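You operate a simulated robot arm through the tools that you are given. There is no shell and no other tool.

You are at the controls of a simulated robot arm. One attempt, no reset.

TASK
Make unwind stand one ready for a jumbo change.
Fine: size arm up, purple slider back to 0 mm, brake dial at 0 bar, then the dump valve open; cooling off.

Only the result counts: the job must be done as asked and must still hold three seconds after the hand-in. Knocking over, shifting, dropping, spilling or breaking anything else fails it.

THE ROBOT
A 6-joint arm with a three-finger gripper, fixed in place. Base frame: the origin is at the foot of the arm, x ahead of it, y to its left, z up. Lengths are in mm, angles in rad, forces in N, time in s.
Its first joint turns from -2.897 to 2.897 rad. Payload 4.89 kg.
The tool frame sits at the grasp point between the pads (the TCP): z along the fingers, y along the line on which they close. The tips reach 30 mm beyond it. Largest opening 164 mm; the body of the gripper starts 125 mm behind the TCP.
Orientation is told as [roll, pitch, yaw] about the base's x, y, z axes, in that order, counted from this pose: with the fingers straight down and closing along the base's y, the tool's x points along the base's -x, its y along +y and its z along -z.

THE INTERFACE
- The arm moves only by the tool send_rows. Its argument "series" is a list of rows, each a list of 7 numbers: the turn, a rotation vector about the tool's x, y, z in units of 4 degrees (1.0 is 4 degrees), then the shift along the tool's x, y, z in units of 50 mm (1.0 is 50 mm), then the gripper command, from -1 (shut) to 1 (fully open), values between in proportion. In form: [[rx, ry, rz, tx, ty, tz, hand], ...]. A call has 1 to 20 rows; each row shifts and turns the commanded pose from where the row before left it, along the tool's axes as they then stand. A call with a number of a shift or a turn outside -1 to 1 is refused whole. Each row takes 0.2 s and may step no farther than 50 mm and 0.15 rad from the row before; otherwise, or with a gripper value out of range, the whole call is refused. A pose out of reach is approached as far as the arm can. The call stops where the force on the tool passes 90 N (or 10 N more than at its start, if that is more) or the arm is blocked; 0.2 s more then pass. Each finger travels about 108 mm/s and halts on what it meets, pressing with about 20 N; the grip force reading is that of the motor and also rises with nothing between the fingers. The clock runs only during rows and for 0.2 s after the last one: add rows that do not move to give the fingers time. The reply holds the time, the measured pose of the TCP, the force on the tool along the base axes, the opening and the grip force, in the units named above and with some noise, with the torque about the TCP (base axes, N m) and any sound that the robot's microphone picked up.
- Cameras (640 x 400 px; columns grow to the right, rows downward): "scene" is fixed at [219.2, -649.7, 1584.8]; the picture's right is [-0.14, -0.99, 0.00], its down [-0.84, 0.12, -0.53] and it looks along [0.52, -0.07, -0.85] (base axes); focal length 330 px, centre (320, 200). "wrist" rides on the gripper at [76, -2, -152] in the tool frame; the picture's right is [0.02, 1.00, 0.00], its down [-0.88, 0.02, -0.47] and it looks along [-0.47, 0.01, 0.88] (tool axes); focal length 247 px, centre (320, 200). There is no depth. A picture from a camera that has moved, and an enlarged one, comes with that camera's place and axes in the base frame and with its lens.
- camera(camera): a new picture of that camera. It takes no simulated time.
- slide_trunk(by): slides the trunk up (or, below 0, down) by that many mm; the arm rides with it, the base frame stays. It gives what a move gives, with no picture.
- zoom(camera, box): a new picture of the part [left, top, right, bottom] of that camera's present view, enlarged. It takes no simulated time.
- hand_in(): hands the job in; it is judged then, once.

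Places have to be worked out from the pictures, the camera data and where the tool is seen. Open the gripper and draw the arm clear of the work before you hand the job in, unless the task says otherwise.

The tools are called after "Emit:" as a command line: name --pt "numbers of a row" for each row, then --argument value for the rest, lists and objects as JSON in quotes. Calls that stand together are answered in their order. send_rows: Moves the arm, as the interface text tells. Its arguments: {"type":"object","properties":{"series":{"type":"array"}},"required":["series"]} The other tools are called the same way: slide_trunk (by) slides the trunk up or down; camera (camera) takes a picture; zoom (camera, box) takes an enlarged picture of a part of a camera's view; hand_in () hands the job in.

At the start:

```text
time: 0.0
position: [564.6, -459.8, 1206.2]
orientation: [0.0, 0.0, 0.0]
wrist_force: [0.8, -0.5, -0.5]
ft_torque: [0.02, -0.01, -0.01]
width: 164.1
finger_force: 0.1
trunk travel left (down, up): [-175.0, 215.0]
```

scene: 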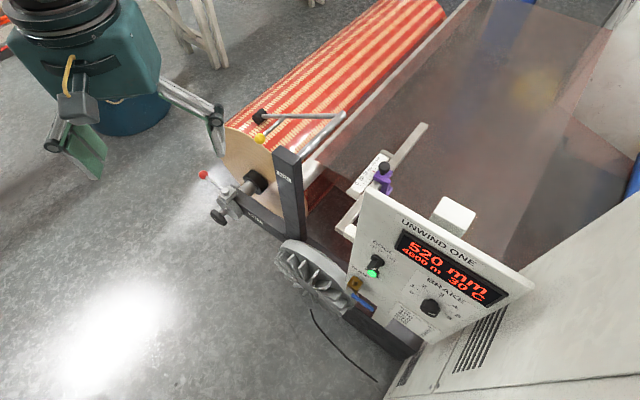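
wrist: 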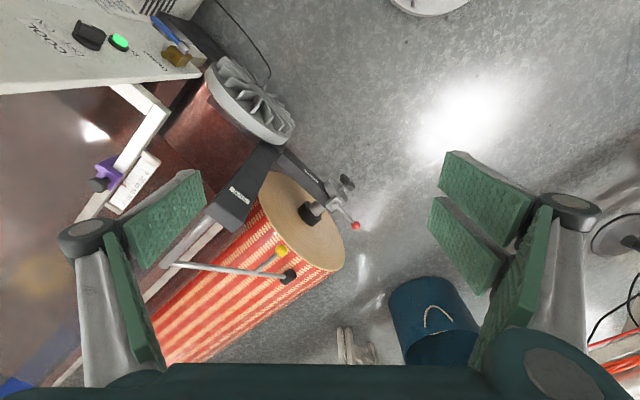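

I start by looking closely at the stand: panel, slider, size arm and valve.

Emit:
zoom --camera "scene" --box '[340, 180, 540, 350]'

Emit:
zoom --camera "scene" --box '[190, 90, 440, 250]'

Emit:
zoom --camera "wrist" --box '[0, 0, 300, 200]'

Emit:
zoom --camera "wrist" --box '[140, 130, 400, 300]'

```text
2.35 times, centred on (440, 265) of scene
camera zoom: at [219.2, -649.7, 1584.8], right [-0.14, -0.99, 0.0], down [-0.84, 0.12, -0.53], along [0.52, -0.07, -0.85], focal length 775 px, centre (38, 47)
```

zoom: 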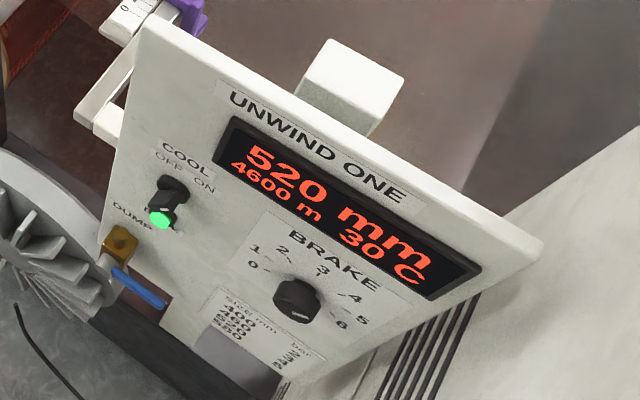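

```text
2.50 times, centred on (315, 170) of scene
camera zoom: at [219.2, -649.7, 1584.8], right [-0.14, -0.99, 0.0], down [-0.84, 0.12, -0.53], along [0.52, -0.07, -0.85], focal length 824 px, centre (332, 275)
```

zoom: 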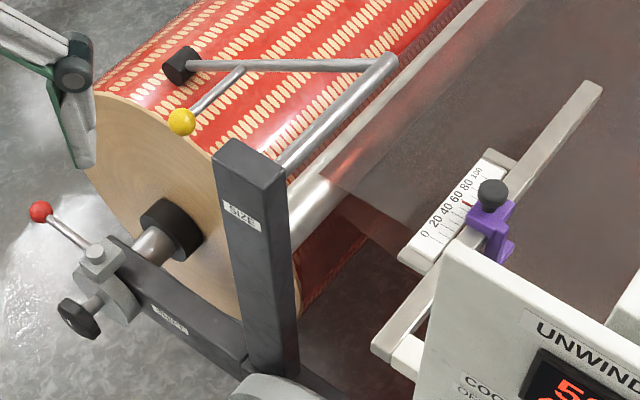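

```text
2.00 times, centred on (150, 100) of wrist
camera zoom: at [487.7, -460.4, 1358.9], right [-0.02, 1.0, 0.0], down [0.88, 0.02, 0.47], along [0.47, 0.01, -0.88], focal length 494 px, centre (660, 400)
```

zoom: 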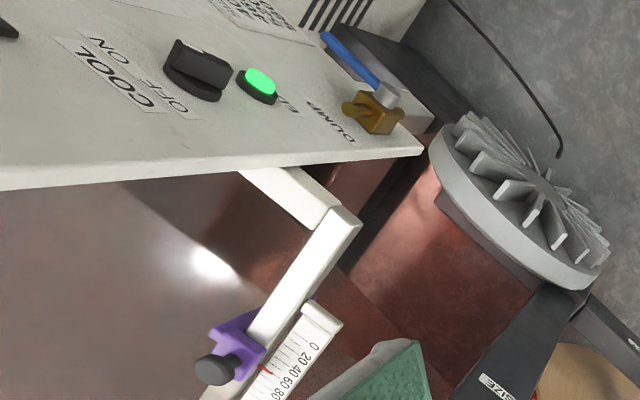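

```text
2.35 times, centred on (270, 215) of wrist
camera zoom: at [487.7, -460.4, 1358.9], right [-0.02, 1.0, 0.0], down [0.88, 0.02, 0.47], along [0.47, 0.01, -0.88], focal length 581 px, centre (438, 165)
```

zoom: 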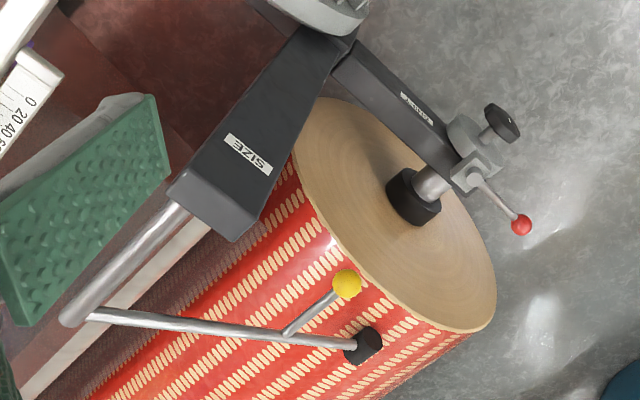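

Rough triangulation puts the panel as a vertical plane facing about (-0.72, 0.70), with the size arm to its left. I zoom tighter on each control to read its state and labels.

Emit:
zoom --camera "scene" --box '[340, 140, 440, 210]'

Emit:
zoom --camera "scene" --box '[340, 230, 400, 320]'

Emit:
zoom --camera "scene" --box '[385, 265, 485, 345]'

Emit:
zoom --camera "wrist" --box '[60, 0, 220, 110]'

Emit:
zoom --camera "wrist" --box '[70, 130, 190, 220]'

Emit:
zoom --camera "scene" --box '[235, 95, 355, 185]'

```text
5.71 times, centred on (390, 175) of scene
camera zoom: at [219.2, -649.7, 1584.8], right [-0.14, -0.99, 0.0], down [-0.84, 0.12, -0.53], along [0.52, -0.07, -0.85], focal length 1883 px, centre (-80, 343)
```

zoom: 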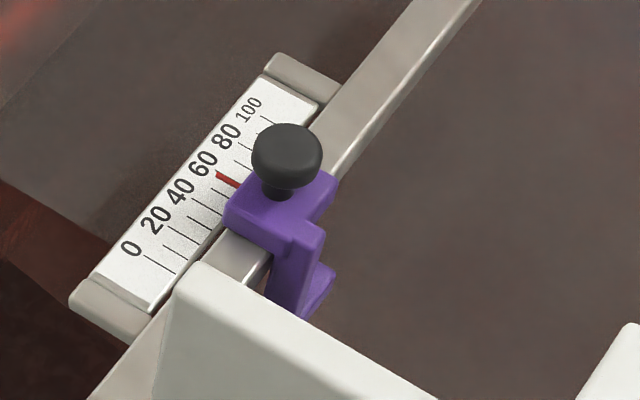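

```text
4.44 times, centred on (370, 275) of scene
camera zoom: at [219.2, -649.7, 1584.8], right [-0.14, -0.99, 0.0], down [-0.84, 0.12, -0.53], along [0.52, -0.07, -0.85], focal length 1464 px, centre (98, -133)
```

zoom: 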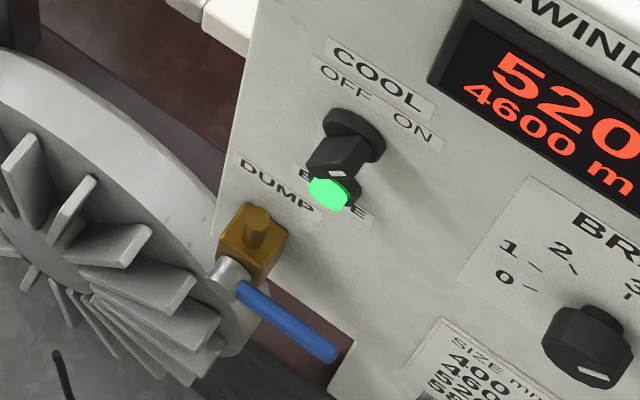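

```text
5.00 times, centred on (435, 305) of scene
camera zoom: at [219.2, -649.7, 1584.8], right [-0.14, -0.99, 0.0], down [-0.84, 0.12, -0.53], along [0.52, -0.07, -0.85], focal length 1647 px, centre (-255, -325)
```

zoom: 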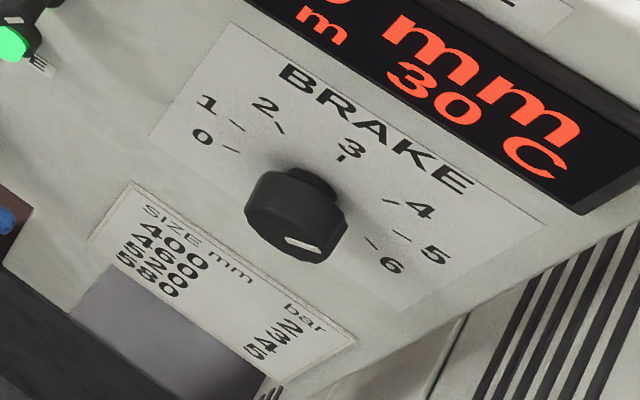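

```text
3.64 times, centred on (140, 55) of wrist
camera zoom: at [487.7, -460.4, 1358.9], right [-0.02, 1.0, 0.0], down [0.88, 0.02, 0.47], along [0.47, 0.01, -0.88], focal length 898 px, centre (974, 727)
```

zoom: 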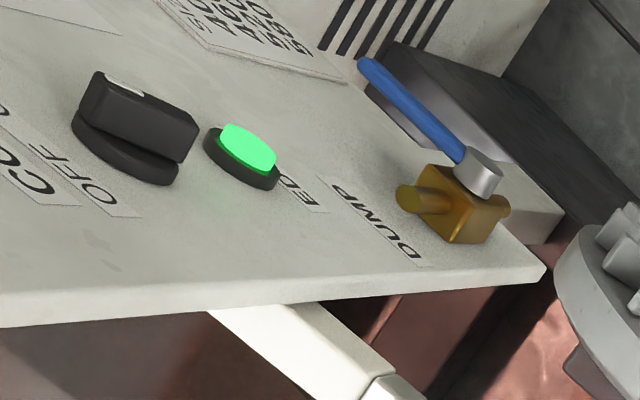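

```text
4.44 times, centred on (130, 175) of wrist
camera zoom: at [487.7, -460.4, 1358.9], right [-0.02, 1.0, 0.0], down [0.88, 0.02, 0.47], along [0.47, 0.01, -0.88], focal length 1098 px, centre (1164, 311)
```

zoom: 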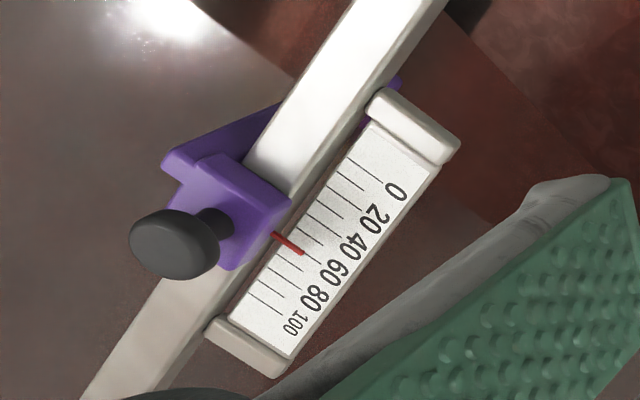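

```text
4.44 times, centred on (295, 140) of scene
camera zoom: at [219.2, -649.7, 1584.8], right [-0.14, -0.99, 0.0], down [-0.84, 0.12, -0.53], along [0.52, -0.07, -0.85], focal length 1464 px, centre (431, 467)
```

zoom: 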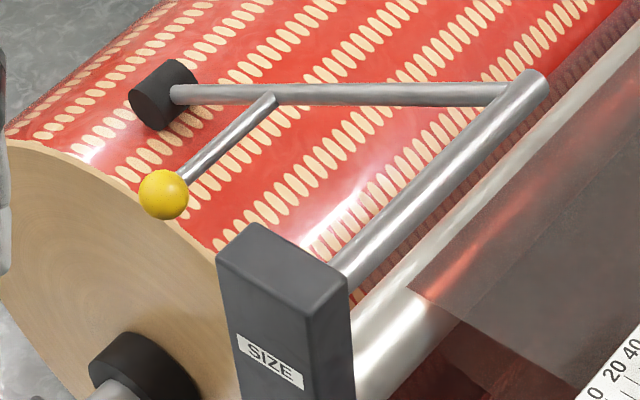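

The readings so far: slider at about 65 mm, brake dial and COOL selector need a frontal view, arm lying on the roll. The machine axes are roughly depth d=(0.718,-0.696), right r=(-0.696,-0.718), so I yaw the tool by 44° and travel to stand in front of the panel.

Emit:
send_rows --pt "0 0 1 0 0 0 1" --pt "0 0 1 0 0 0 1" --pt "0 0 1 0 0 0 1" --pt "0 0 1 0 0 0 1" --pt "0 0 1 0 0 0 1" --pt "0 0 1 0 0 0 1" --pt "0 0 1 0 0 0 1" --pt "0 0 1 0 0 0 1" --pt "0 0 1 0 0 0 1" --pt "0 0 1 0 0 0 1" --pt "0 0 1 0 0 0 1" --pt "0 0 0 1 0 0 1" --pt "0 0 0 0.5 -0.7 0 1" --pt "0 0 0 0 -1 0 1" --pt "0 0 0 0 -1 0 1" --pt "0 0 0 0 -1 0 1"

```text
time: 3.4
position: [383.1, -542.1, 1207.8]
orientation: [0.0, 0.001, -0.767]
wrist_force: [1.0, 0.6, 0.6]
ft_torque: [-0.12, 0.14, 0.03]
width: 163.8
finger_force: 0.0
trunk travel left (down, up): [-175.0, 215.0]
```

Yaw is as planned. Now I pitch the tool 60° toward the panel while sliding right and then lower, so the wrist camera looks straight at the panel.

Emit:
send_rows --pt "0 -1 0 0 -0.2 0 1" --pt "0 -1 0 0 -0.2 0 1" --pt "0 -1 0 0 -0.2 0 1" --pt "0 -1 0 0 -0.2 0 1" --pt "0 -1 0 0 -0.2 0 1" --pt "0 -1 0 0 -0.2 0 1" --pt "0 -1 0 0 -0.2 0 1" --pt "0 -1 0 0 -0.2 0 1" --pt "0 -1 0 0 -0.2 0 1" --pt "0 -1 0 0 -0.2 0 1" --pt "0 -1 0 0 -0.2 0 1" --pt "0 -1 0 0 -0.2 0 1" --pt "0 -1 0 0 -0.2 0 1" --pt "0 -1 0 0 -0.2 0 1" --pt "0 -1 0 0 -0.2 0 1" --pt "0 0 0 0.866 0 0.5 1" --pt "0 0 0 0.866 0 0.5 1" --pt "0 0 0 0.866 0 0.5 1" --pt "0 0 0 0.866 0 0.5 1"

Emit:
camera --camera "wrist"

Emit:
camera --camera "scene"

```text
time: 7.4
position: [278.0, -647.3, 1002.7]
orientation: [0.0, -1.047, -0.769]
wrist_force: [-0.1, 1.2, 1.5]
ft_torque: [-0.09, 0.03, -0.14]
width: 163.9
finger_force: 0.0
trunk travel left (down, up): [-175.0, 215.0]
```

```text
taken
camera wrist: at [154.5, -530.2, 1012.5], right [0.69, 0.73, -0.02], down [0.04, -0.01, 1.0], along [0.73, -0.69, -0.03], focal length 247 px, centre (320, 200)
```

wrist: 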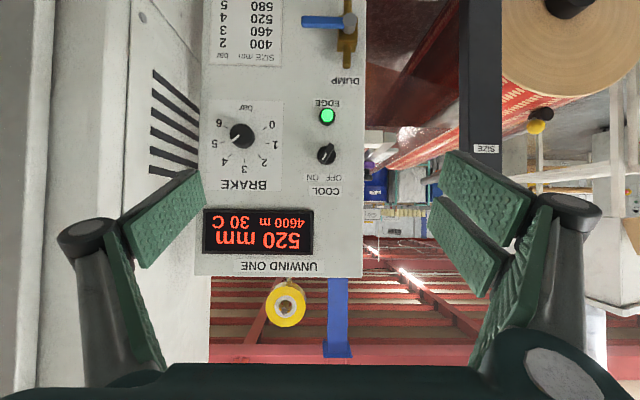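

```text
taken
```

scene: 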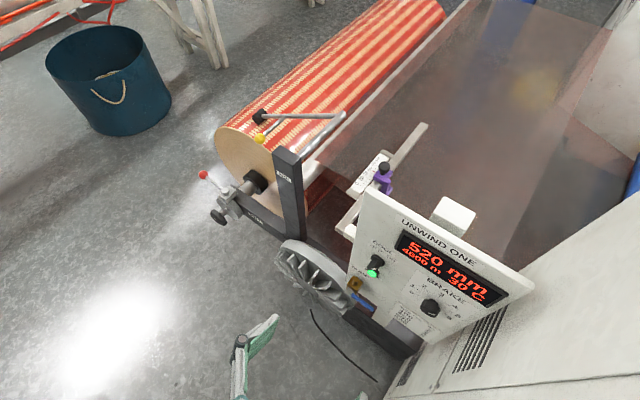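

The wrist view is upside-down but frontal. I enlarge the panel controls.

Emit:
zoom --camera "wrist" --box '[200, 90, 290, 200]'

Emit:
zoom --camera "wrist" --box '[290, 90, 370, 200]'

Emit:
zoom --camera "wrist" --box '[200, 0, 380, 100]'

Emit:
zoom --camera "wrist" --box '[440, 50, 600, 170]'

```text
3.64 times, centred on (245, 145) of wrist
camera zoom: at [154.5, -530.2, 1012.5], right [0.69, 0.73, -0.02], down [0.04, -0.01, 1.0], along [0.73, -0.69, -0.03], focal length 898 px, centre (593, 400)
```

zoom: 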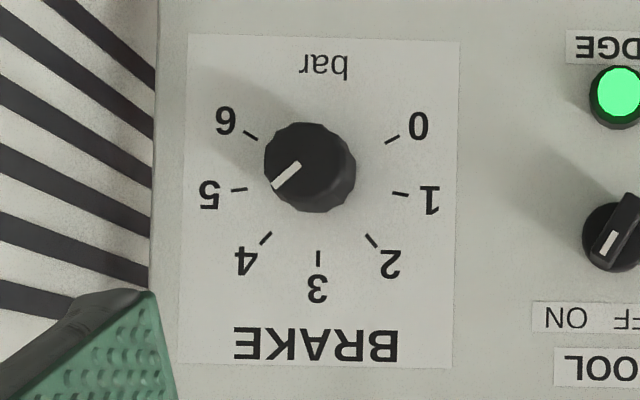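

```text
3.64 times, centred on (330, 145) of wrist
camera zoom: at [154.5, -530.2, 1012.5], right [0.69, 0.73, -0.02], down [0.04, -0.01, 1.0], along [0.73, -0.69, -0.03], focal length 898 px, centre (284, 400)
```

zoom: 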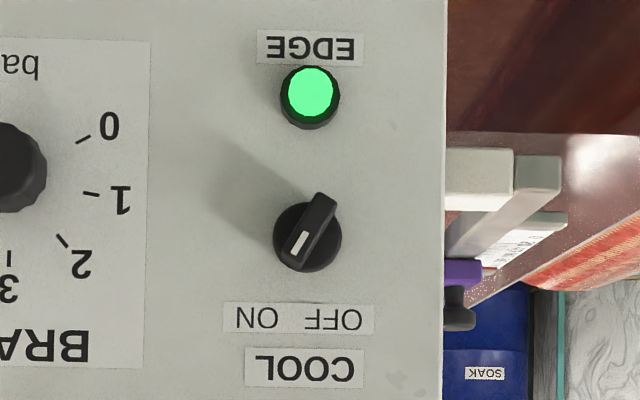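

```text
3.56 times, centred on (290, 50) of wrist
camera zoom: at [154.5, -530.2, 1012.5], right [0.69, 0.73, -0.02], down [0.04, -0.01, 1.0], along [0.73, -0.69, -0.03], focal length 878 px, centre (427, 733)
```

zoom: 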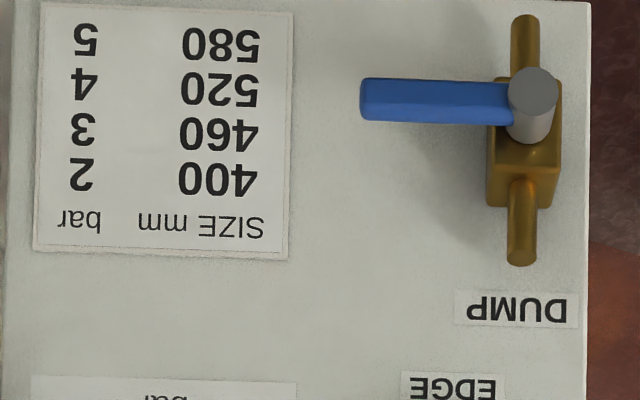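

```text
3.33 times, centred on (520, 110) of wrist
camera zoom: at [154.5, -530.2, 1012.5], right [0.69, 0.73, -0.02], down [0.04, -0.01, 1.0], along [0.73, -0.69, -0.03], focal length 823 px, centre (-347, 500)
```

zoom: 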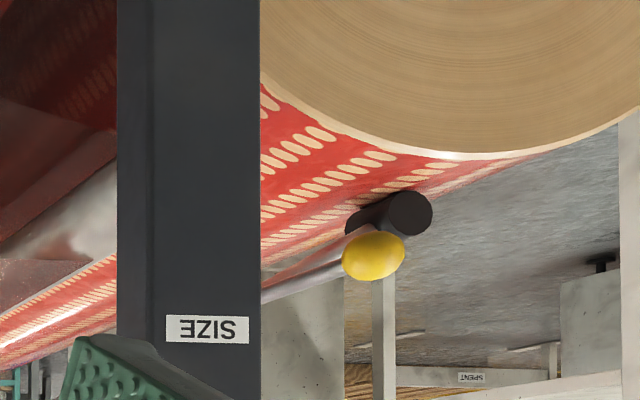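

The dial reads about 4.2 bar (0 is lower-left, 40° per bar), COOL points to ON, and the blue dump lever lies across its pipe (shut). I measure the panel's exact edges to pin down its yaw.

Emit:
zoom --camera "wrist" --box '[180, 190, 380, 290]'

Emit:
zoom --camera "wrist" --box '[190, 0, 390, 125]'

Emit:
zoom --camera "scene" --box '[320, 120, 480, 220]'

```text
3.20 times, centred on (280, 240) of wrist
camera zoom: at [154.5, -530.2, 1012.5], right [0.69, 0.73, -0.02], down [0.04, -0.01, 1.0], along [0.73, -0.69, -0.03], focal length 790 px, centre (448, 72)
```

zoom: 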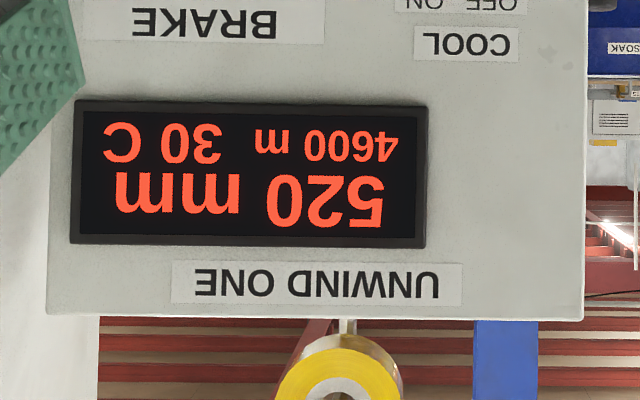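

```text
3.20 times, centred on (290, 62) of wrist
camera zoom: at [154.5, -530.2, 1012.5], right [0.69, 0.73, -0.02], down [0.04, -0.01, 1.0], along [0.73, -0.69, -0.03], focal length 790 px, centre (416, 640)
```

zoom: 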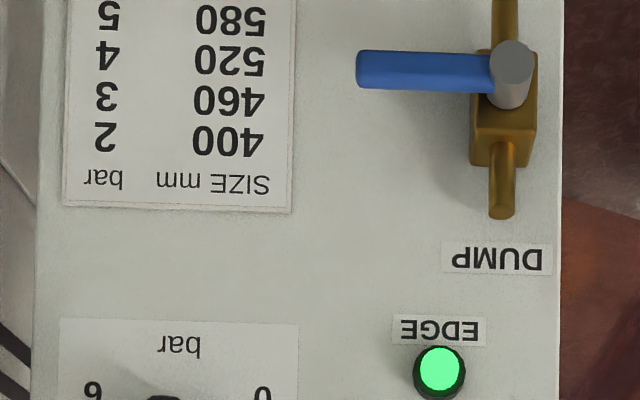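

```text
4.00 times, centred on (400, 170) of scene
camera zoom: at [219.2, -649.7, 1584.8], right [-0.14, -0.99, 0.0], down [-0.84, 0.12, -0.53], along [0.52, -0.07, -0.85], focal length 1318 px, centre (0, 320)
```

zoom: 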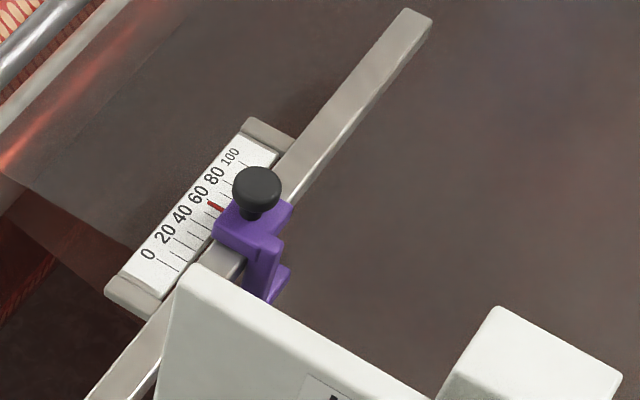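

Edge slopes put the machine yaw very close to -45°, panel face at depth ~900 mm. First the size arm: I level the tool, trim the yaw to -45°, and travel left in front of the machine toward the yellow ball (est. d 1060, left 269, z 813).

Emit:
send_rows --pt "0 -1 0 0 0 0 1" --pt "0 -1 0 0 0 0 1" --pt "0 -1 0 0 0 0 1" --pt "0 -1 0 0 0 0 1" --pt "0 -1 0 0 0 0 1" --pt "0 -1 0 0 0 0 1" --pt "0 -1 0 0 0 0 1" --pt "0 -0.5 0 0 0 0 1" --pt "0.235 0 0 0 0.9 0.25 1" --pt "0 0 0 0 0.95 0.25 1" --pt "0 0 0 0 0.95 0.25 1" --pt "0 0 0 0 0.95 0.25 1" --pt "0 0 0 0 0.95 0.25 1" --pt "0 0 0 0 0.95 0.25 1" --pt "0 0 0 0 0.95 0.25 1" --pt "0 0 0 0 0.95 0.25 1" --pt "0 0 0 0 0.95 0.25 1" --pt "0 0 0 0 0.95 0.25 1" --pt "0 0 0 0 0.95 0.25 1"

Emit:
camera --camera "wrist"

```text
time: 11.4
position: [745.1, -439.8, 1143.8]
orientation: [1.921, -1.569, -2.706]
wrist_force: [-1.3, -0.6, 0.2]
ft_torque: [0.06, 0.08, 0.27]
width: 164.2
finger_force: 0.0
out of reach, approached as far as the arm can: row 2, 3, 4, 5, 6, 7, 8, 9, 10, 11, 12
trunk travel left (down, up): [-175.0, 215.0]
```

```text
taken
camera wrist: at [636.5, -332.3, 1067.5], right [0.71, 0.71, -0.02], down [-0.32, 0.35, 0.88], along [0.63, -0.62, 0.47], focal length 247 px, centre (320, 200)
```

wrist: 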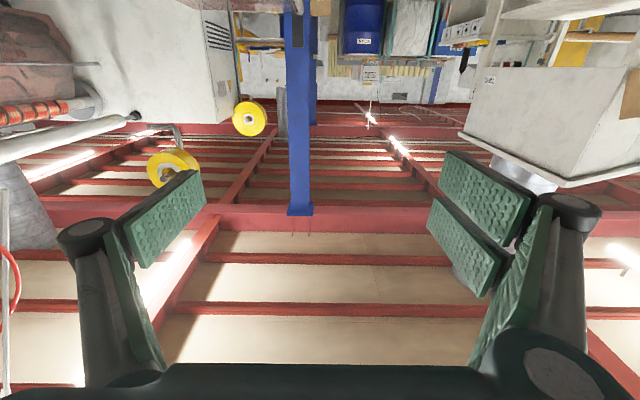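

The pose settled at d≈838, left≈216, z≈1144 with the tool level. I lower it about 330 mm toward ball height in front of the roll.

Emit:
send_rows --pt "0 0 0 0.95 0.15 0 1" --pt "0 0 0 0.95 0.15 0 1" --pt "0 0 0 0.95 0.15 0 1" --pt "0 0 0 0.95 0.15 0 1" --pt "0 0 0 0.95 0.15 0 1" --pt "0 0 0 0.95 0.15 0 1" --pt "0 0 0 0.95 0.15 0 1"

Emit:
camera --camera "wrist"

Emit:
camera --camera "scene"

```text
time: 13.0
position: [905.9, -443.6, 941.4]
orientation: [0.604, -1.571, -1.386]
wrist_force: [-1.8, 0.7, 1.4]
ft_torque: [0.14, 0.13, 0.16]
width: 164.0
finger_force: 0.0
out of reach, approached as far as the arm can: row 2, 3, 4, 5, 6, 7
trunk travel left (down, up): [-175.0, 215.0]
```

```text
taken
camera wrist: at [797.3, -337.3, 864.8], right [0.71, 0.71, -0.02], down [-0.32, 0.35, 0.88], along [0.63, -0.62, 0.47], focal length 247 px, centre (320, 200)
```

wrist: 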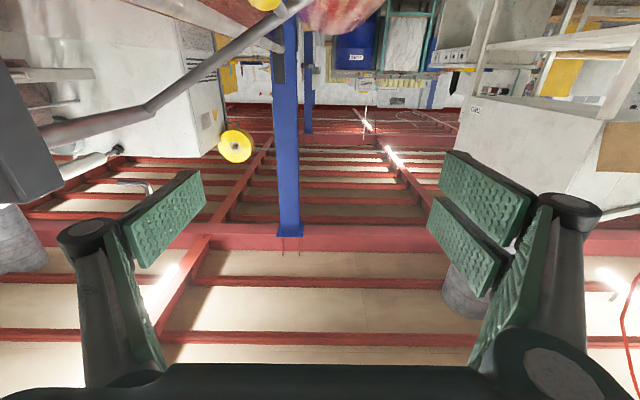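

```text
taken
```

scene: 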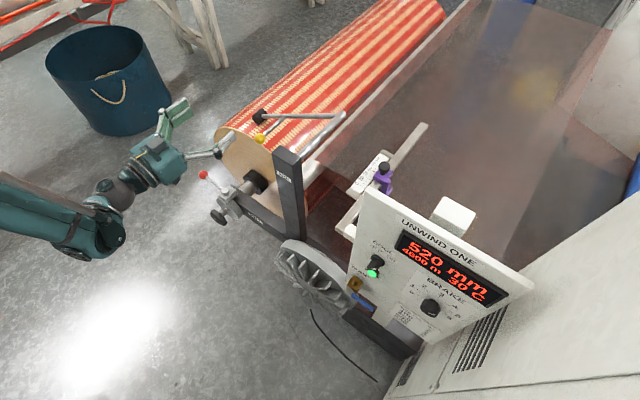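

The level tool can't fold in that low, so the arm was pushed out to d≈954, left≈327, z≈941; the ball shows at about (1060, 275, 815). Lowering the trunk by 128 mm brings the tool to ball height without changing the arm's fold.

Emit:
slide_trunk --by -128

Emit:
camera --camera "wrist"

Emit:
camera --camera "scene"

```text
time: 14.6
position: [906.5, -444.4, 812.9]
orientation: [-0.072, -1.568, -0.71]
wrist_force: [0.0, 0.3, 0.4]
ft_torque: [-0.01, 0.01, -0.02]
width: 163.9
finger_force: 0.0
trunk travel left (down, up): [-47.0, 343.0]
```

```text
taken
camera wrist: at [797.7, -337.5, 736.6], right [0.71, 0.71, -0.02], down [-0.32, 0.35, 0.88], along [0.63, -0.62, 0.47], focal length 247 px, centre (320, 200)
```

wrist: 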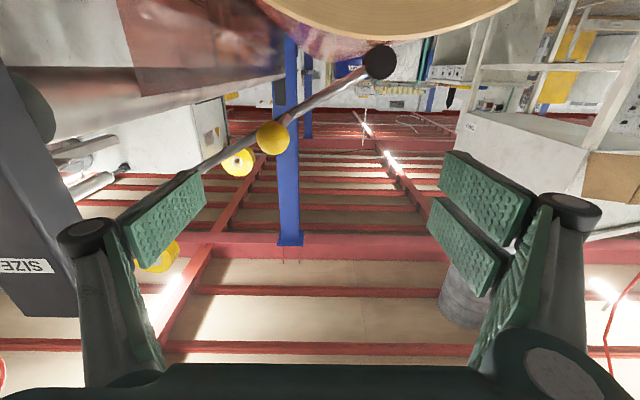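

```text
taken
```

scene: 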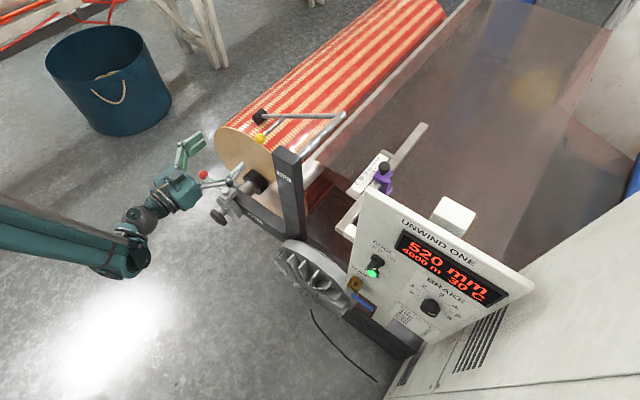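

Ball re-triangulated at about d 1065, left 276, z 803 (diameter ~36 mm); TCP is at d 955, left 327, z 813. I close to ~80 mm opening and move toward alignment in front of the ball.

Emit:
send_rows --pt "0 0 0 0.05 -0.34 0.4 0" --pt "0 0 0 0.05 -0.34 0.4 0" --pt "0 0 0 0.05 -0.34 0.3 0" --pt "0 0 0 0 0 0 0"

Emit:
camera --camera "wrist"

Emit:
zoom --camera "scene" --box '[160, 80, 340, 220]'

```text
time: 15.6
position: [911.9, -519.5, 804.6]
orientation: [-0.09, -1.568, -0.695]
wrist_force: [-0.9, 1.4, -0.5]
ft_torque: [-0.02, 0.02, -0.03]
width: 82.0
finger_force: 0.1
trunk travel left (down, up): [-47.0, 343.0]
```

```text
taken
camera wrist: at [802.0, -412.1, 728.6], right [0.71, 0.71, -0.02], down [-0.32, 0.35, 0.88], along [0.63, -0.62, 0.47], focal length 247 px, centre (320, 200)
```

wrist: 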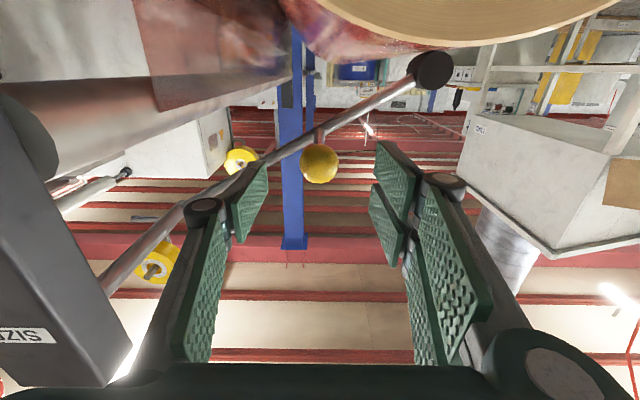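

```text
2.86 times, centred on (250, 150) of scene
camera zoom: at [219.2, -649.7, 1584.8], right [-0.14, -0.99, 0.0], down [-0.84, 0.12, -0.53], along [0.52, -0.07, -0.85], focal length 941 px, centre (520, 343)
```

zoom: 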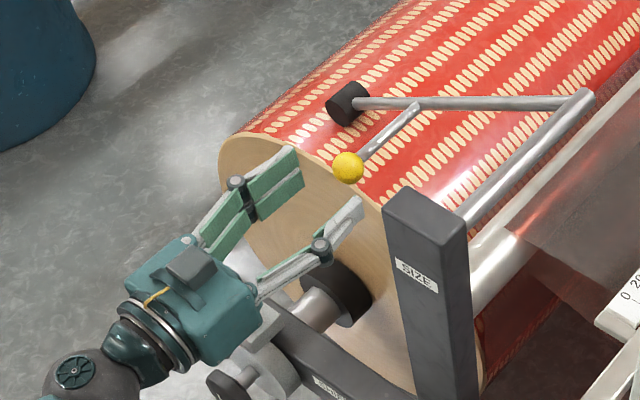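

The ball sits centred in the picture, about 55 mm ahead of the TCP. I advance 46 mm so that the pads straddle it, then close on it.

Emit:
send_rows --pt "0 0 0 0.02 0 0.46 0" --pt "0 0 0 0 0 0.46 0"

Emit:
camera --camera "wrist"

Emit:
zoom --camera "scene" --box '[190, 90, 320, 190]'

```text
time: 16.2
position: [944.3, -549.9, 804.8]
orientation: [-0.059, -1.571, -0.725]
wrist_force: [-0.5, 0.2, 1.1]
ft_torque: [0.04, 0.03, -0.03]
width: 81.8
finger_force: 0.0
trunk travel left (down, up): [-47.0, 343.0]
```

```text
taken
camera wrist: at [834.6, -443.3, 728.3], right [0.71, 0.71, -0.02], down [-0.32, 0.35, 0.88], along [0.63, -0.62, 0.47], focal length 247 px, centre (320, 200)
```

wrist: 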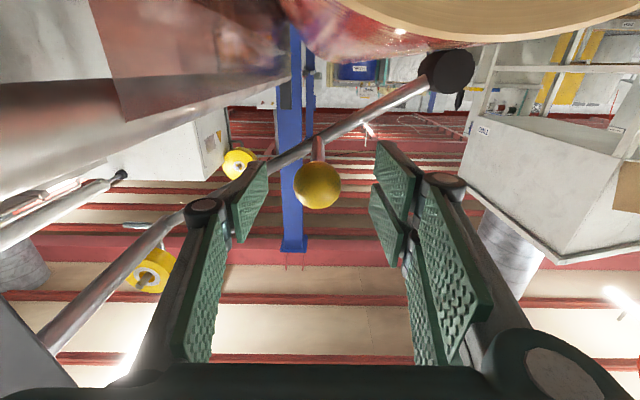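

```text
4.00 times, centred on (255, 140) of scene
camera zoom: at [219.2, -649.7, 1584.8], right [-0.14, -0.99, 0.0], down [-0.84, 0.12, -0.53], along [0.52, -0.07, -0.85], focal length 1318 px, centre (580, 440)
```

zoom: 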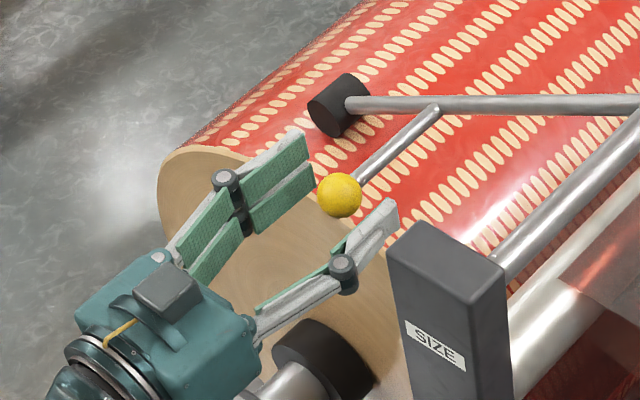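

The ball is about 10 mm beyond the TCP and 2 mm right. I nudge in and close the fingers.

Emit:
send_rows --pt "0 0 0 0.03 -0.05 0.16 0" --pt "0 0 0 0 0 0 -1" --pt "0 0 0 0 0 0 -1" --pt "0 0 0 0 0 0 -1" --pt "0 0 0 0 0 0 -1"

Emit:
camera --camera "wrist"

Emit:
zoom --camera "scene" --box '[190, 90, 320, 190]'

```text
time: 17.4
position: [947.3, -557.8, 802.8]
orientation: [-0.279, -1.569, -0.507]
wrist_force: [13.3, 5.4, 3.3]
ft_torque: [0.02, 0.03, 0.11]
width: 33.9
finger_force: 44.4
trunk travel left (down, up): [-47.0, 343.0]
```

```text
taken
camera wrist: at [838.6, -450.4, 726.4], right [0.71, 0.71, -0.02], down [-0.32, 0.35, 0.88], along [0.63, -0.62, 0.47], focal length 247 px, centre (320, 200)
```

wrist: 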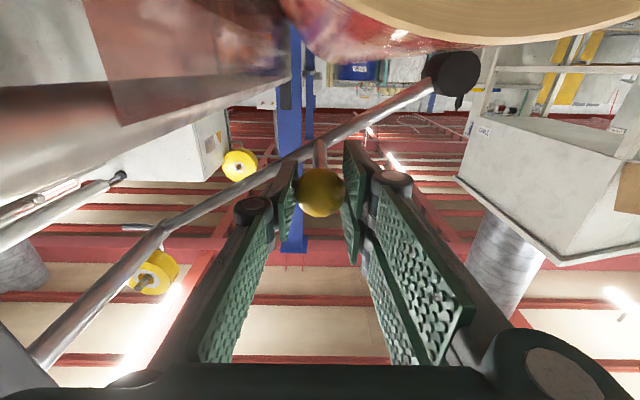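

```text
4.00 times, centred on (255, 140) of scene
camera zoom: at [219.2, -649.7, 1584.8], right [-0.14, -0.99, 0.0], down [-0.84, 0.12, -0.53], along [0.52, -0.07, -0.85], focal length 1318 px, centre (580, 440)
```

zoom: 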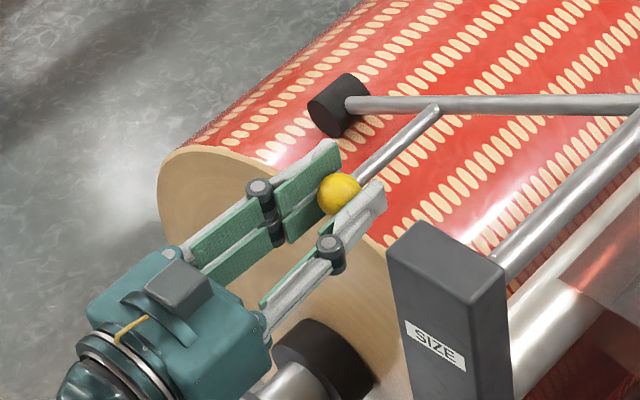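

Ball is held (33.9 mm). Before lifting, I want to know whether the arm can reach the whole arc (pivot ≈ left 59, z 932, radius 252), so I release, back off 50 mm and fly the arc empty, rolling the tool with it.

Emit:
send_rows --pt "0 0 0 0 0 0 0" --pt "0 0 0 0 0 0 0" --pt "0 0 0 0 0 -0.5 0" --pt "0 0 0 0 0 -0.5 0" --pt "0 0 1 -0.3086 0.1689 0 0" --pt "0 0 1 -0.3086 0.1689 0 0" --pt "0 0 1 -0.3086 0.1689 0 0" --pt "0 0 1 -0.3086 0.1689 0 0" --pt "0 0 1 -0.3086 0.1689 0 0"

```text
time: 19.4
position: [933.0, -500.1, 886.0]
orientation: [1.566, -1.219, -2.353]
wrist_force: [0.8, -0.4, -0.4]
ft_torque: [-0.04, -0.02, 0.0]
width: 82.2
finger_force: 0.1
trunk travel left (down, up): [-47.0, 343.0]
```

The arc tracks exactly as computed (left 306, z 886 after 20°). I continue the empty arc.

Emit:
send_rows --pt "0 0 1 -0.3086 0.1689 0 0" --pt "0 0 1 -0.3086 0.1689 0 0" --pt "0 0 1 -0.3086 0.1689 0 0" --pt "0 0 1 -0.3086 0.1689 0 0" --pt "0 0 1 -0.3086 0.1689 0 0" --pt "0 0 1 -0.3086 0.1689 0 0" --pt "0 0 1 -0.3086 0.1689 0 0" --pt "0 0 1 -0.3086 0.1689 0 0" --pt "0 0 1 -0.3086 0.1689 0 0" --pt "0 0 1 -0.3086 0.1689 0 0"

```text
time: 21.6
position: [914.5, -523.2, 1052.2]
orientation: [1.571, -0.521, -2.355]
wrist_force: [1.1, -0.3, -1.1]
ft_torque: [-0.09, -0.08, -0.06]
width: 82.1
finger_force: 0.0
trunk travel left (down, up): [-47.0, 343.0]
```

Still tracking. I go on to the top of the arc.

Emit:
send_rows --pt "0 0 1 -0.3086 0.1689 0 0" --pt "0 0 1 -0.3086 0.1689 0 0" --pt "0 0 1 -0.3086 0.1689 0 0" --pt "0 0 1 -0.3086 0.1689 0 0" --pt "0 0 1 -0.3086 0.1689 0 0" --pt "0 0 1 -0.3086 0.1689 0 0" --pt "0 0 1 -0.3086 0.1689 0 0" --pt "0 0 1 -0.3086 0.1689 0 0" --pt "0 0 1 -0.3086 0.1689 0 0" --pt "0 0 1 -0.3086 0.1689 0 0" --pt "0 0 1 -0.3086 0.1689 0 0" --pt "0 0 1 -0.3086 0.1689 0 0" --pt "0 0 1 -0.3086 0.1689 0 0" --pt "0 0 1 -0.3086 0.1689 0 0" --pt "0 0 1 -0.3086 0.1689 0 0" --pt "0 0 1 -0.3086 0.1689 0 0" --pt "0 0 0 0 0 0.5 0" --pt "0 0 0 0 0 0.5 0"

Emit:
camera --camera "scene"

Emit:
camera --camera "wrist"

```text
time: 25.4
position: [784.2, -723.2, 1182.2]
orientation: [1.572, 0.592, -2.356]
wrist_force: [-0.6, -0.2, 1.7]
ft_torque: [0.12, 0.08, -0.03]
width: 82.0
finger_force: 0.1
trunk travel left (down, up): [-47.0, 343.0]
```

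```text
taken
```

scene: 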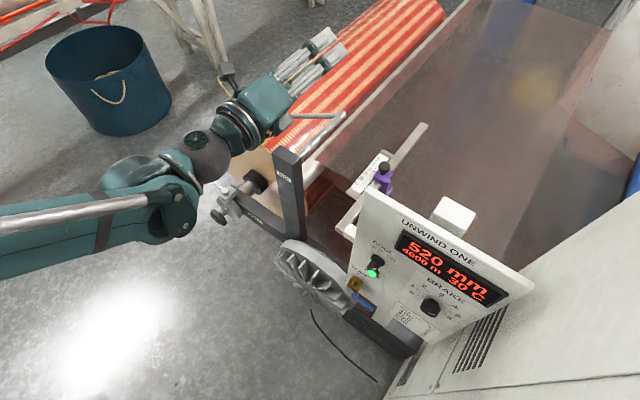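

```text
taken
camera wrist: at [720.2, -570.5, 1223.4], right [-0.38, -0.38, 0.84], down [-0.86, -0.19, -0.48], along [0.34, -0.9, -0.26], focal length 247 px, centre (320, 200)
```

wrist: 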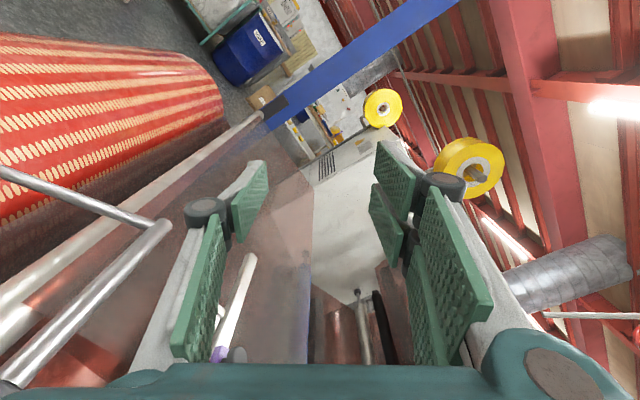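

The whole arc is reachable (left 43, z 1182 at 93°). I back off 50 mm and fly the arc in reverse to the ball.

Emit:
send_rows --pt "0 0 0 0 0 -1 0" --pt "0 0 -1 0.296 -0.19 0 0" --pt "0 0 -1 0.296 -0.19 0 0" --pt "0 0 -1 0.296 -0.19 0 0" --pt "0 0 -1 0.296 -0.19 0 0" --pt "0 0 -1 0.296 -0.19 0 0" --pt "0 0 -1 0.296 -0.19 0 0" --pt "0 0 -1 0.296 -0.19 0 0" --pt "0 0 -1 0.296 -0.19 0 0" --pt "0 0 -1 0.296 -0.19 0 0" --pt "0 0 -1 0.296 -0.19 0 0" --pt "0 0 -1 0.296 -0.19 0 0" --pt "0 0 -1 0.296 -0.19 0 0" --pt "0 0 -1 0.296 -0.19 0 0" --pt "0 0 -1 0.296 -0.19 0 0" --pt "0 0 -1 0.296 -0.19 0 0"

Emit:
send_rows --pt "0 0 -1 0.296 -0.19 0 0" --pt "0 0 -1 0.296 -0.19 0 0" --pt "0 0 -1 0.296 -0.19 0 0" --pt "0 0 -1 0.296 -0.19 0 0" --pt "0 0 -1 0.296 -0.19 0 0" --pt "0 0 -1 0.296 -0.19 0 0" --pt "0 0 -1 0.296 -0.19 0 0" --pt "0 0 -1 0.296 -0.19 0 0" --pt "0 0 -1 0.296 -0.19 0 0" --pt "0 0 -1 0.296 -0.19 0 0" --pt "0 0 -1 0.296 -0.19 0 0" --pt "0 0 -1 0.296 -0.19 0 0" --pt "0 0 -1 0.296 -0.19 0 0" --pt "0 0 -1 0.296 -0.19 0 0" --pt "0 0 -1 0.296 -0.19 0 0" --pt "0 0 -1 0.296 -0.19 0 0"

Emit:
camera --camera "wrist"

```text
time: 28.8
position: [905.0, -528.6, 1067.0]
orientation: [1.569, -0.453, -2.357]
wrist_force: [-0.9, 0.2, 0.7]
ft_torque: [0.01, 0.03, 0.08]
width: 82.0
finger_force: 0.1
trunk travel left (down, up): [-47.0, 343.0]
```

```text
time: 32.2
position: [908.8, -525.4, 800.3]
orientation: [-0.919, -1.571, 0.132]
wrist_force: [-0.7, 0.0, 0.5]
ft_torque: [0.06, 0.05, -0.01]
width: 81.9
finger_force: 0.1
trunk travel left (down, up): [-47.0, 343.0]
```

```text
taken
camera wrist: at [800.2, -417.6, 724.6], right [0.71, 0.71, -0.02], down [-0.32, 0.35, 0.88], along [0.63, -0.62, 0.47], focal length 247 px, centre (320, 200)
```

wrist: 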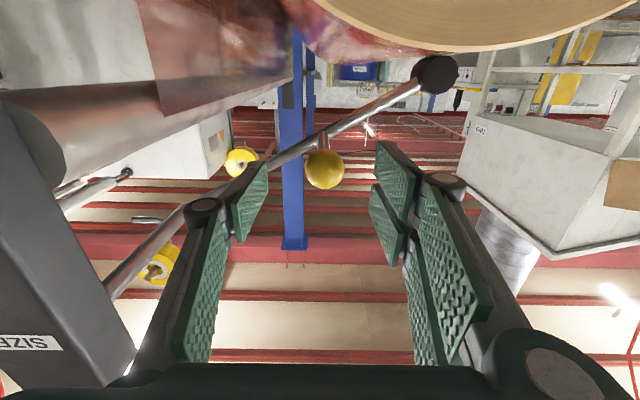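

Ball is at left 276, z 803; I correct 5 mm left, 3 mm up, advance 50 mm and grip.

Emit:
send_rows --pt "0 0 0 -0.05 0.1 0.5 0" --pt "0 0 0 0 0 0.52 0" --pt "0 0 0 0 0 0 -1" --pt "0 0 0 0 0 0 -1" --pt "0 0 0 0 0 0 -1" --pt "0 0 0 0 0 0 -1"

Emit:
camera --camera "wrist"

```text
time: 33.6
position: [951.1, -558.9, 803.6]
orientation: [0.564, -1.57, -1.351]
wrist_force: [-13.1, -21.9, 9.1]
ft_torque: [0.16, -0.04, -0.11]
width: 33.7
finger_force: 45.6
trunk travel left (down, up): [-47.0, 343.0]
```

```text
taken
camera wrist: at [840.8, -451.0, 728.1], right [0.71, 0.71, -0.02], down [-0.32, 0.35, 0.88], along [0.63, -0.62, 0.47], focal length 247 px, centre (320, 200)
```

wrist: 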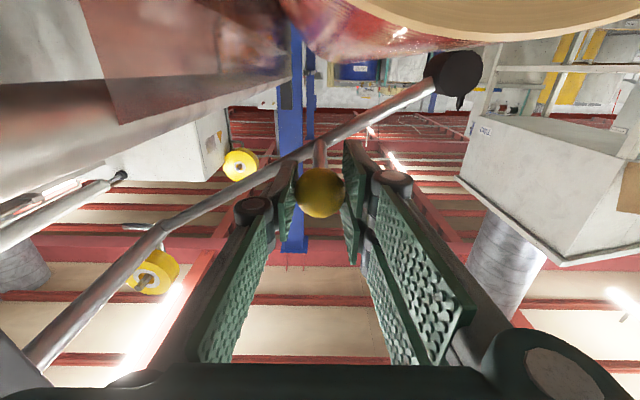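

Gripped, with a 25 N side load meaning I'm ~1 mm too far left. I ease that off and begin the lift over the first 16°.

Emit:
send_rows --pt "0 0 0 0 -0.025 0 -1" --pt "0 0 1 -0.3086 0.1689 0 -1" --pt "0 0 1 -0.3086 0.1689 0 -1" --pt "0 0 1 -0.3086 0.1689 0 -1" --pt "0 0 1 -0.3086 0.1689 0 -1"

Emit:
camera --camera "wrist"

Emit:
camera --camera "scene"

```text
time: 34.8
position: [969.6, -539.8, 869.5]
orientation: [1.57, -1.291, -2.355]
wrist_force: [-28.6, -16.6, 6.2]
ft_torque: [-0.16, 0.24, -0.17]
width: 33.8
finger_force: 45.0
trunk travel left (down, up): [-47.0, 343.0]
```

```text
taken
camera wrist: at [874.3, -417.7, 794.7], right [0.68, 0.68, 0.26], down [-0.49, 0.18, 0.85], along [0.54, -0.71, 0.46], focal length 247 px, centre (320, 200)
```

wrist: 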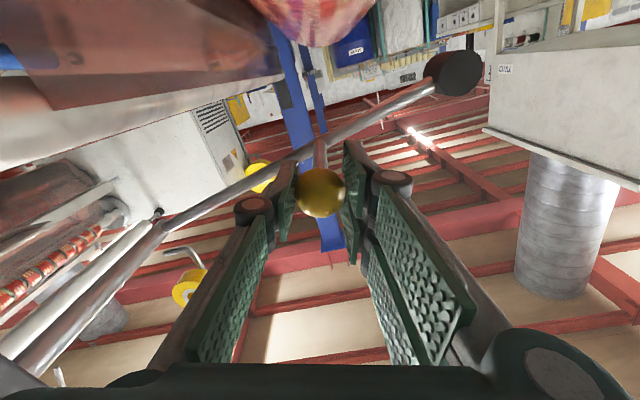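

```text
taken
```

scene: 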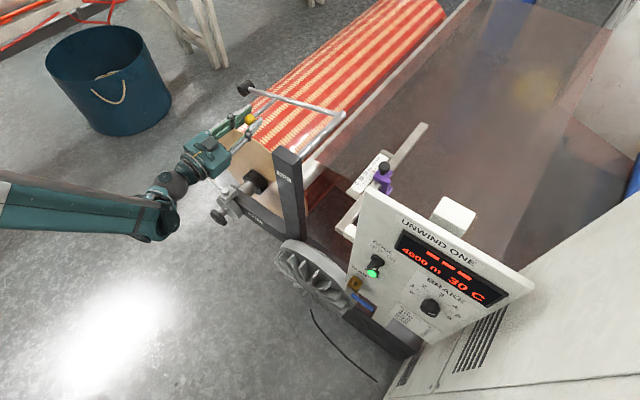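

The arm lifts (display changed to dashes). A 32 N inward pull says my radius is ~1.5 mm too big; I correct that and continue the lift.

Emit:
send_rows --pt "0 0 0 -0.0155 -0.026 0 -1" --pt "0 0 1 -0.307 0.168 0 -1" --pt "0 0 1 -0.307 0.168 0 -1" --pt "0 0 1 -0.307 0.168 0 -1" --pt "0 0 1 -0.307 0.168 0 -1" --pt "0 0 1 -0.307 0.168 0 -1" --pt "0 0 1 -0.307 0.168 0 -1"

```text
time: 36.4
position: [969.3, -536.2, 971.6]
orientation: [1.568, -0.87, -2.353]
wrist_force: [0.1, -28.9, -3.8]
ft_torque: [-0.16, 0.12, -0.19]
width: 33.9
finger_force: 45.0
trunk travel left (down, up): [-47.0, 343.0]
```

Tracking well at about 9°, with modest residual loads (20 N). Small trims, and on.

Emit:
send_rows --pt "0 0 0 -0.011 -0.018 0.015 -1" --pt "0 0 1 -0.306 0.1675 0 -1" --pt "0 0 1 -0.306 0.1675 0 -1" --pt "0 0 1 -0.306 0.1675 0 -1" --pt "0 0 1 -0.306 0.1675 0 -1" --pt "0 0 1 -0.306 0.1675 0 -1" --pt "0 0 1 -0.306 0.1675 0 -1" --pt "0 0 1 -0.306 0.1675 0 -1" --pt "0 0 1 -0.306 0.1675 0 -1"

```text
time: 37.6
position: [950.6, -558.2, 1034.1]
orientation: [1.569, -0.603, -2.367]
wrist_force: [38.2, -22.3, 18.8]
ft_torque: [-0.24, -1.73, 2.78]
width: 15.7
finger_force: 28.2
trunk travel left (down, up): [-47.0, 343.0]
stopped in row 6: the force on the tool passed its limit at 103 N (the readings are from after the stop); the commanded pose is now the measured one
```

Force spiked and the grip width fell to 15.7 mm - something slipped or blocked. I look before doing anything.

Emit:
camera --camera "wrist"

Emit:
zoom --camera "scene" --box '[180, 50, 360, 170]'

```text
taken
camera wrist: at [888.1, -405.8, 990.1], right [0.42, 0.41, 0.81], down [-0.84, -0.16, 0.52], along [0.34, -0.9, 0.27], focal length 247 px, centre (320, 200)
```

wrist: 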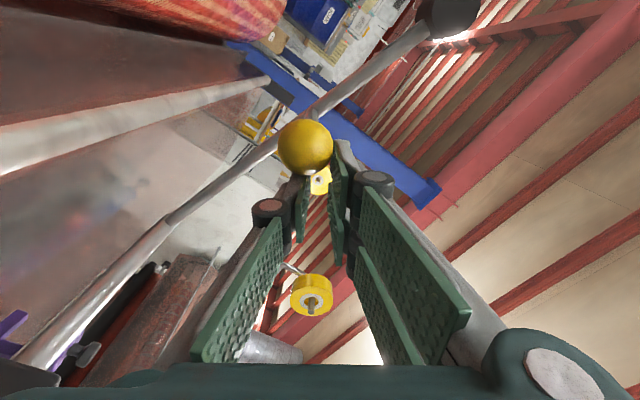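

```text
3.33 times, centred on (270, 110) of scene
camera zoom: at [219.2, -649.7, 1584.8], right [-0.14, -0.99, 0.0], down [-0.84, 0.12, -0.53], along [0.52, -0.07, -0.85], focal length 1098 px, centre (487, 500)
```

zoom: 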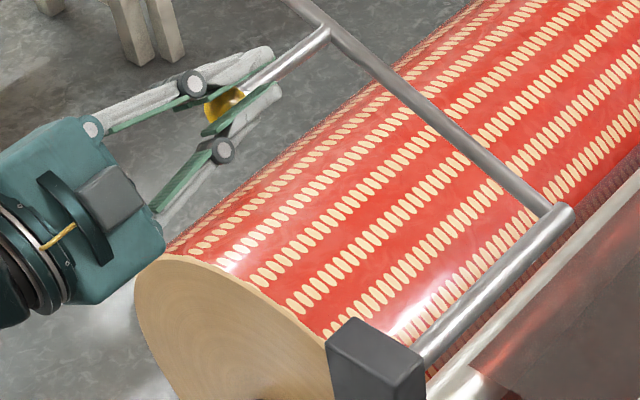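

The tool ran ahead to ~25° while the ball stayed at ~17.5°, so the fingers rolled off it - perhaps a stop, or the arm parks there. I hold still for a moment and check whether the arm stays.

Emit:
send_rows --pt "0 0 0 0 0 0 -0.8"

Emit:
camera --camera "wrist"

Emit:
camera --camera "scene"

```text
time: 38.0
position: [954.0, -552.7, 1035.4]
orientation: [1.57, -0.604, -2.359]
wrist_force: [-0.6, -2.4, 4.3]
ft_torque: [-0.03, 0.0, 0.08]
width: 15.2
finger_force: 0.1
trunk travel left (down, up): [-47.0, 343.0]
```

```text
taken
camera wrist: at [890.6, -400.5, 989.6], right [0.42, 0.41, 0.81], down [-0.84, -0.17, 0.52], along [0.35, -0.9, 0.28], focal length 247 px, centre (320, 200)
```

wrist: 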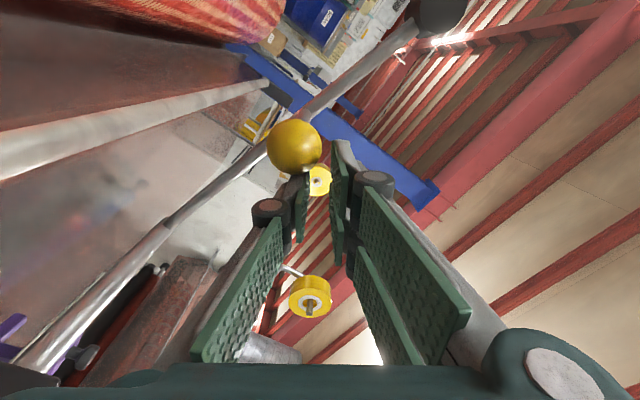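

```text
taken
```

scene: 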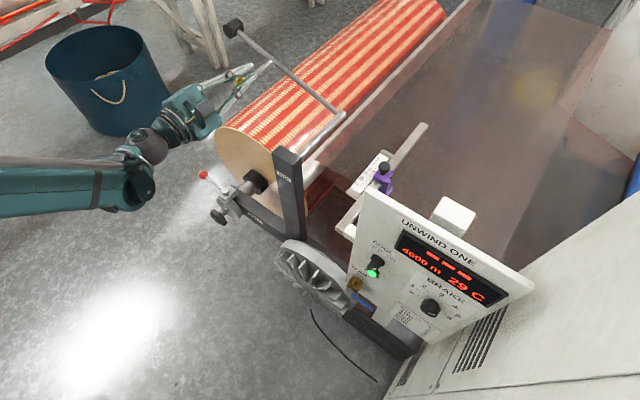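

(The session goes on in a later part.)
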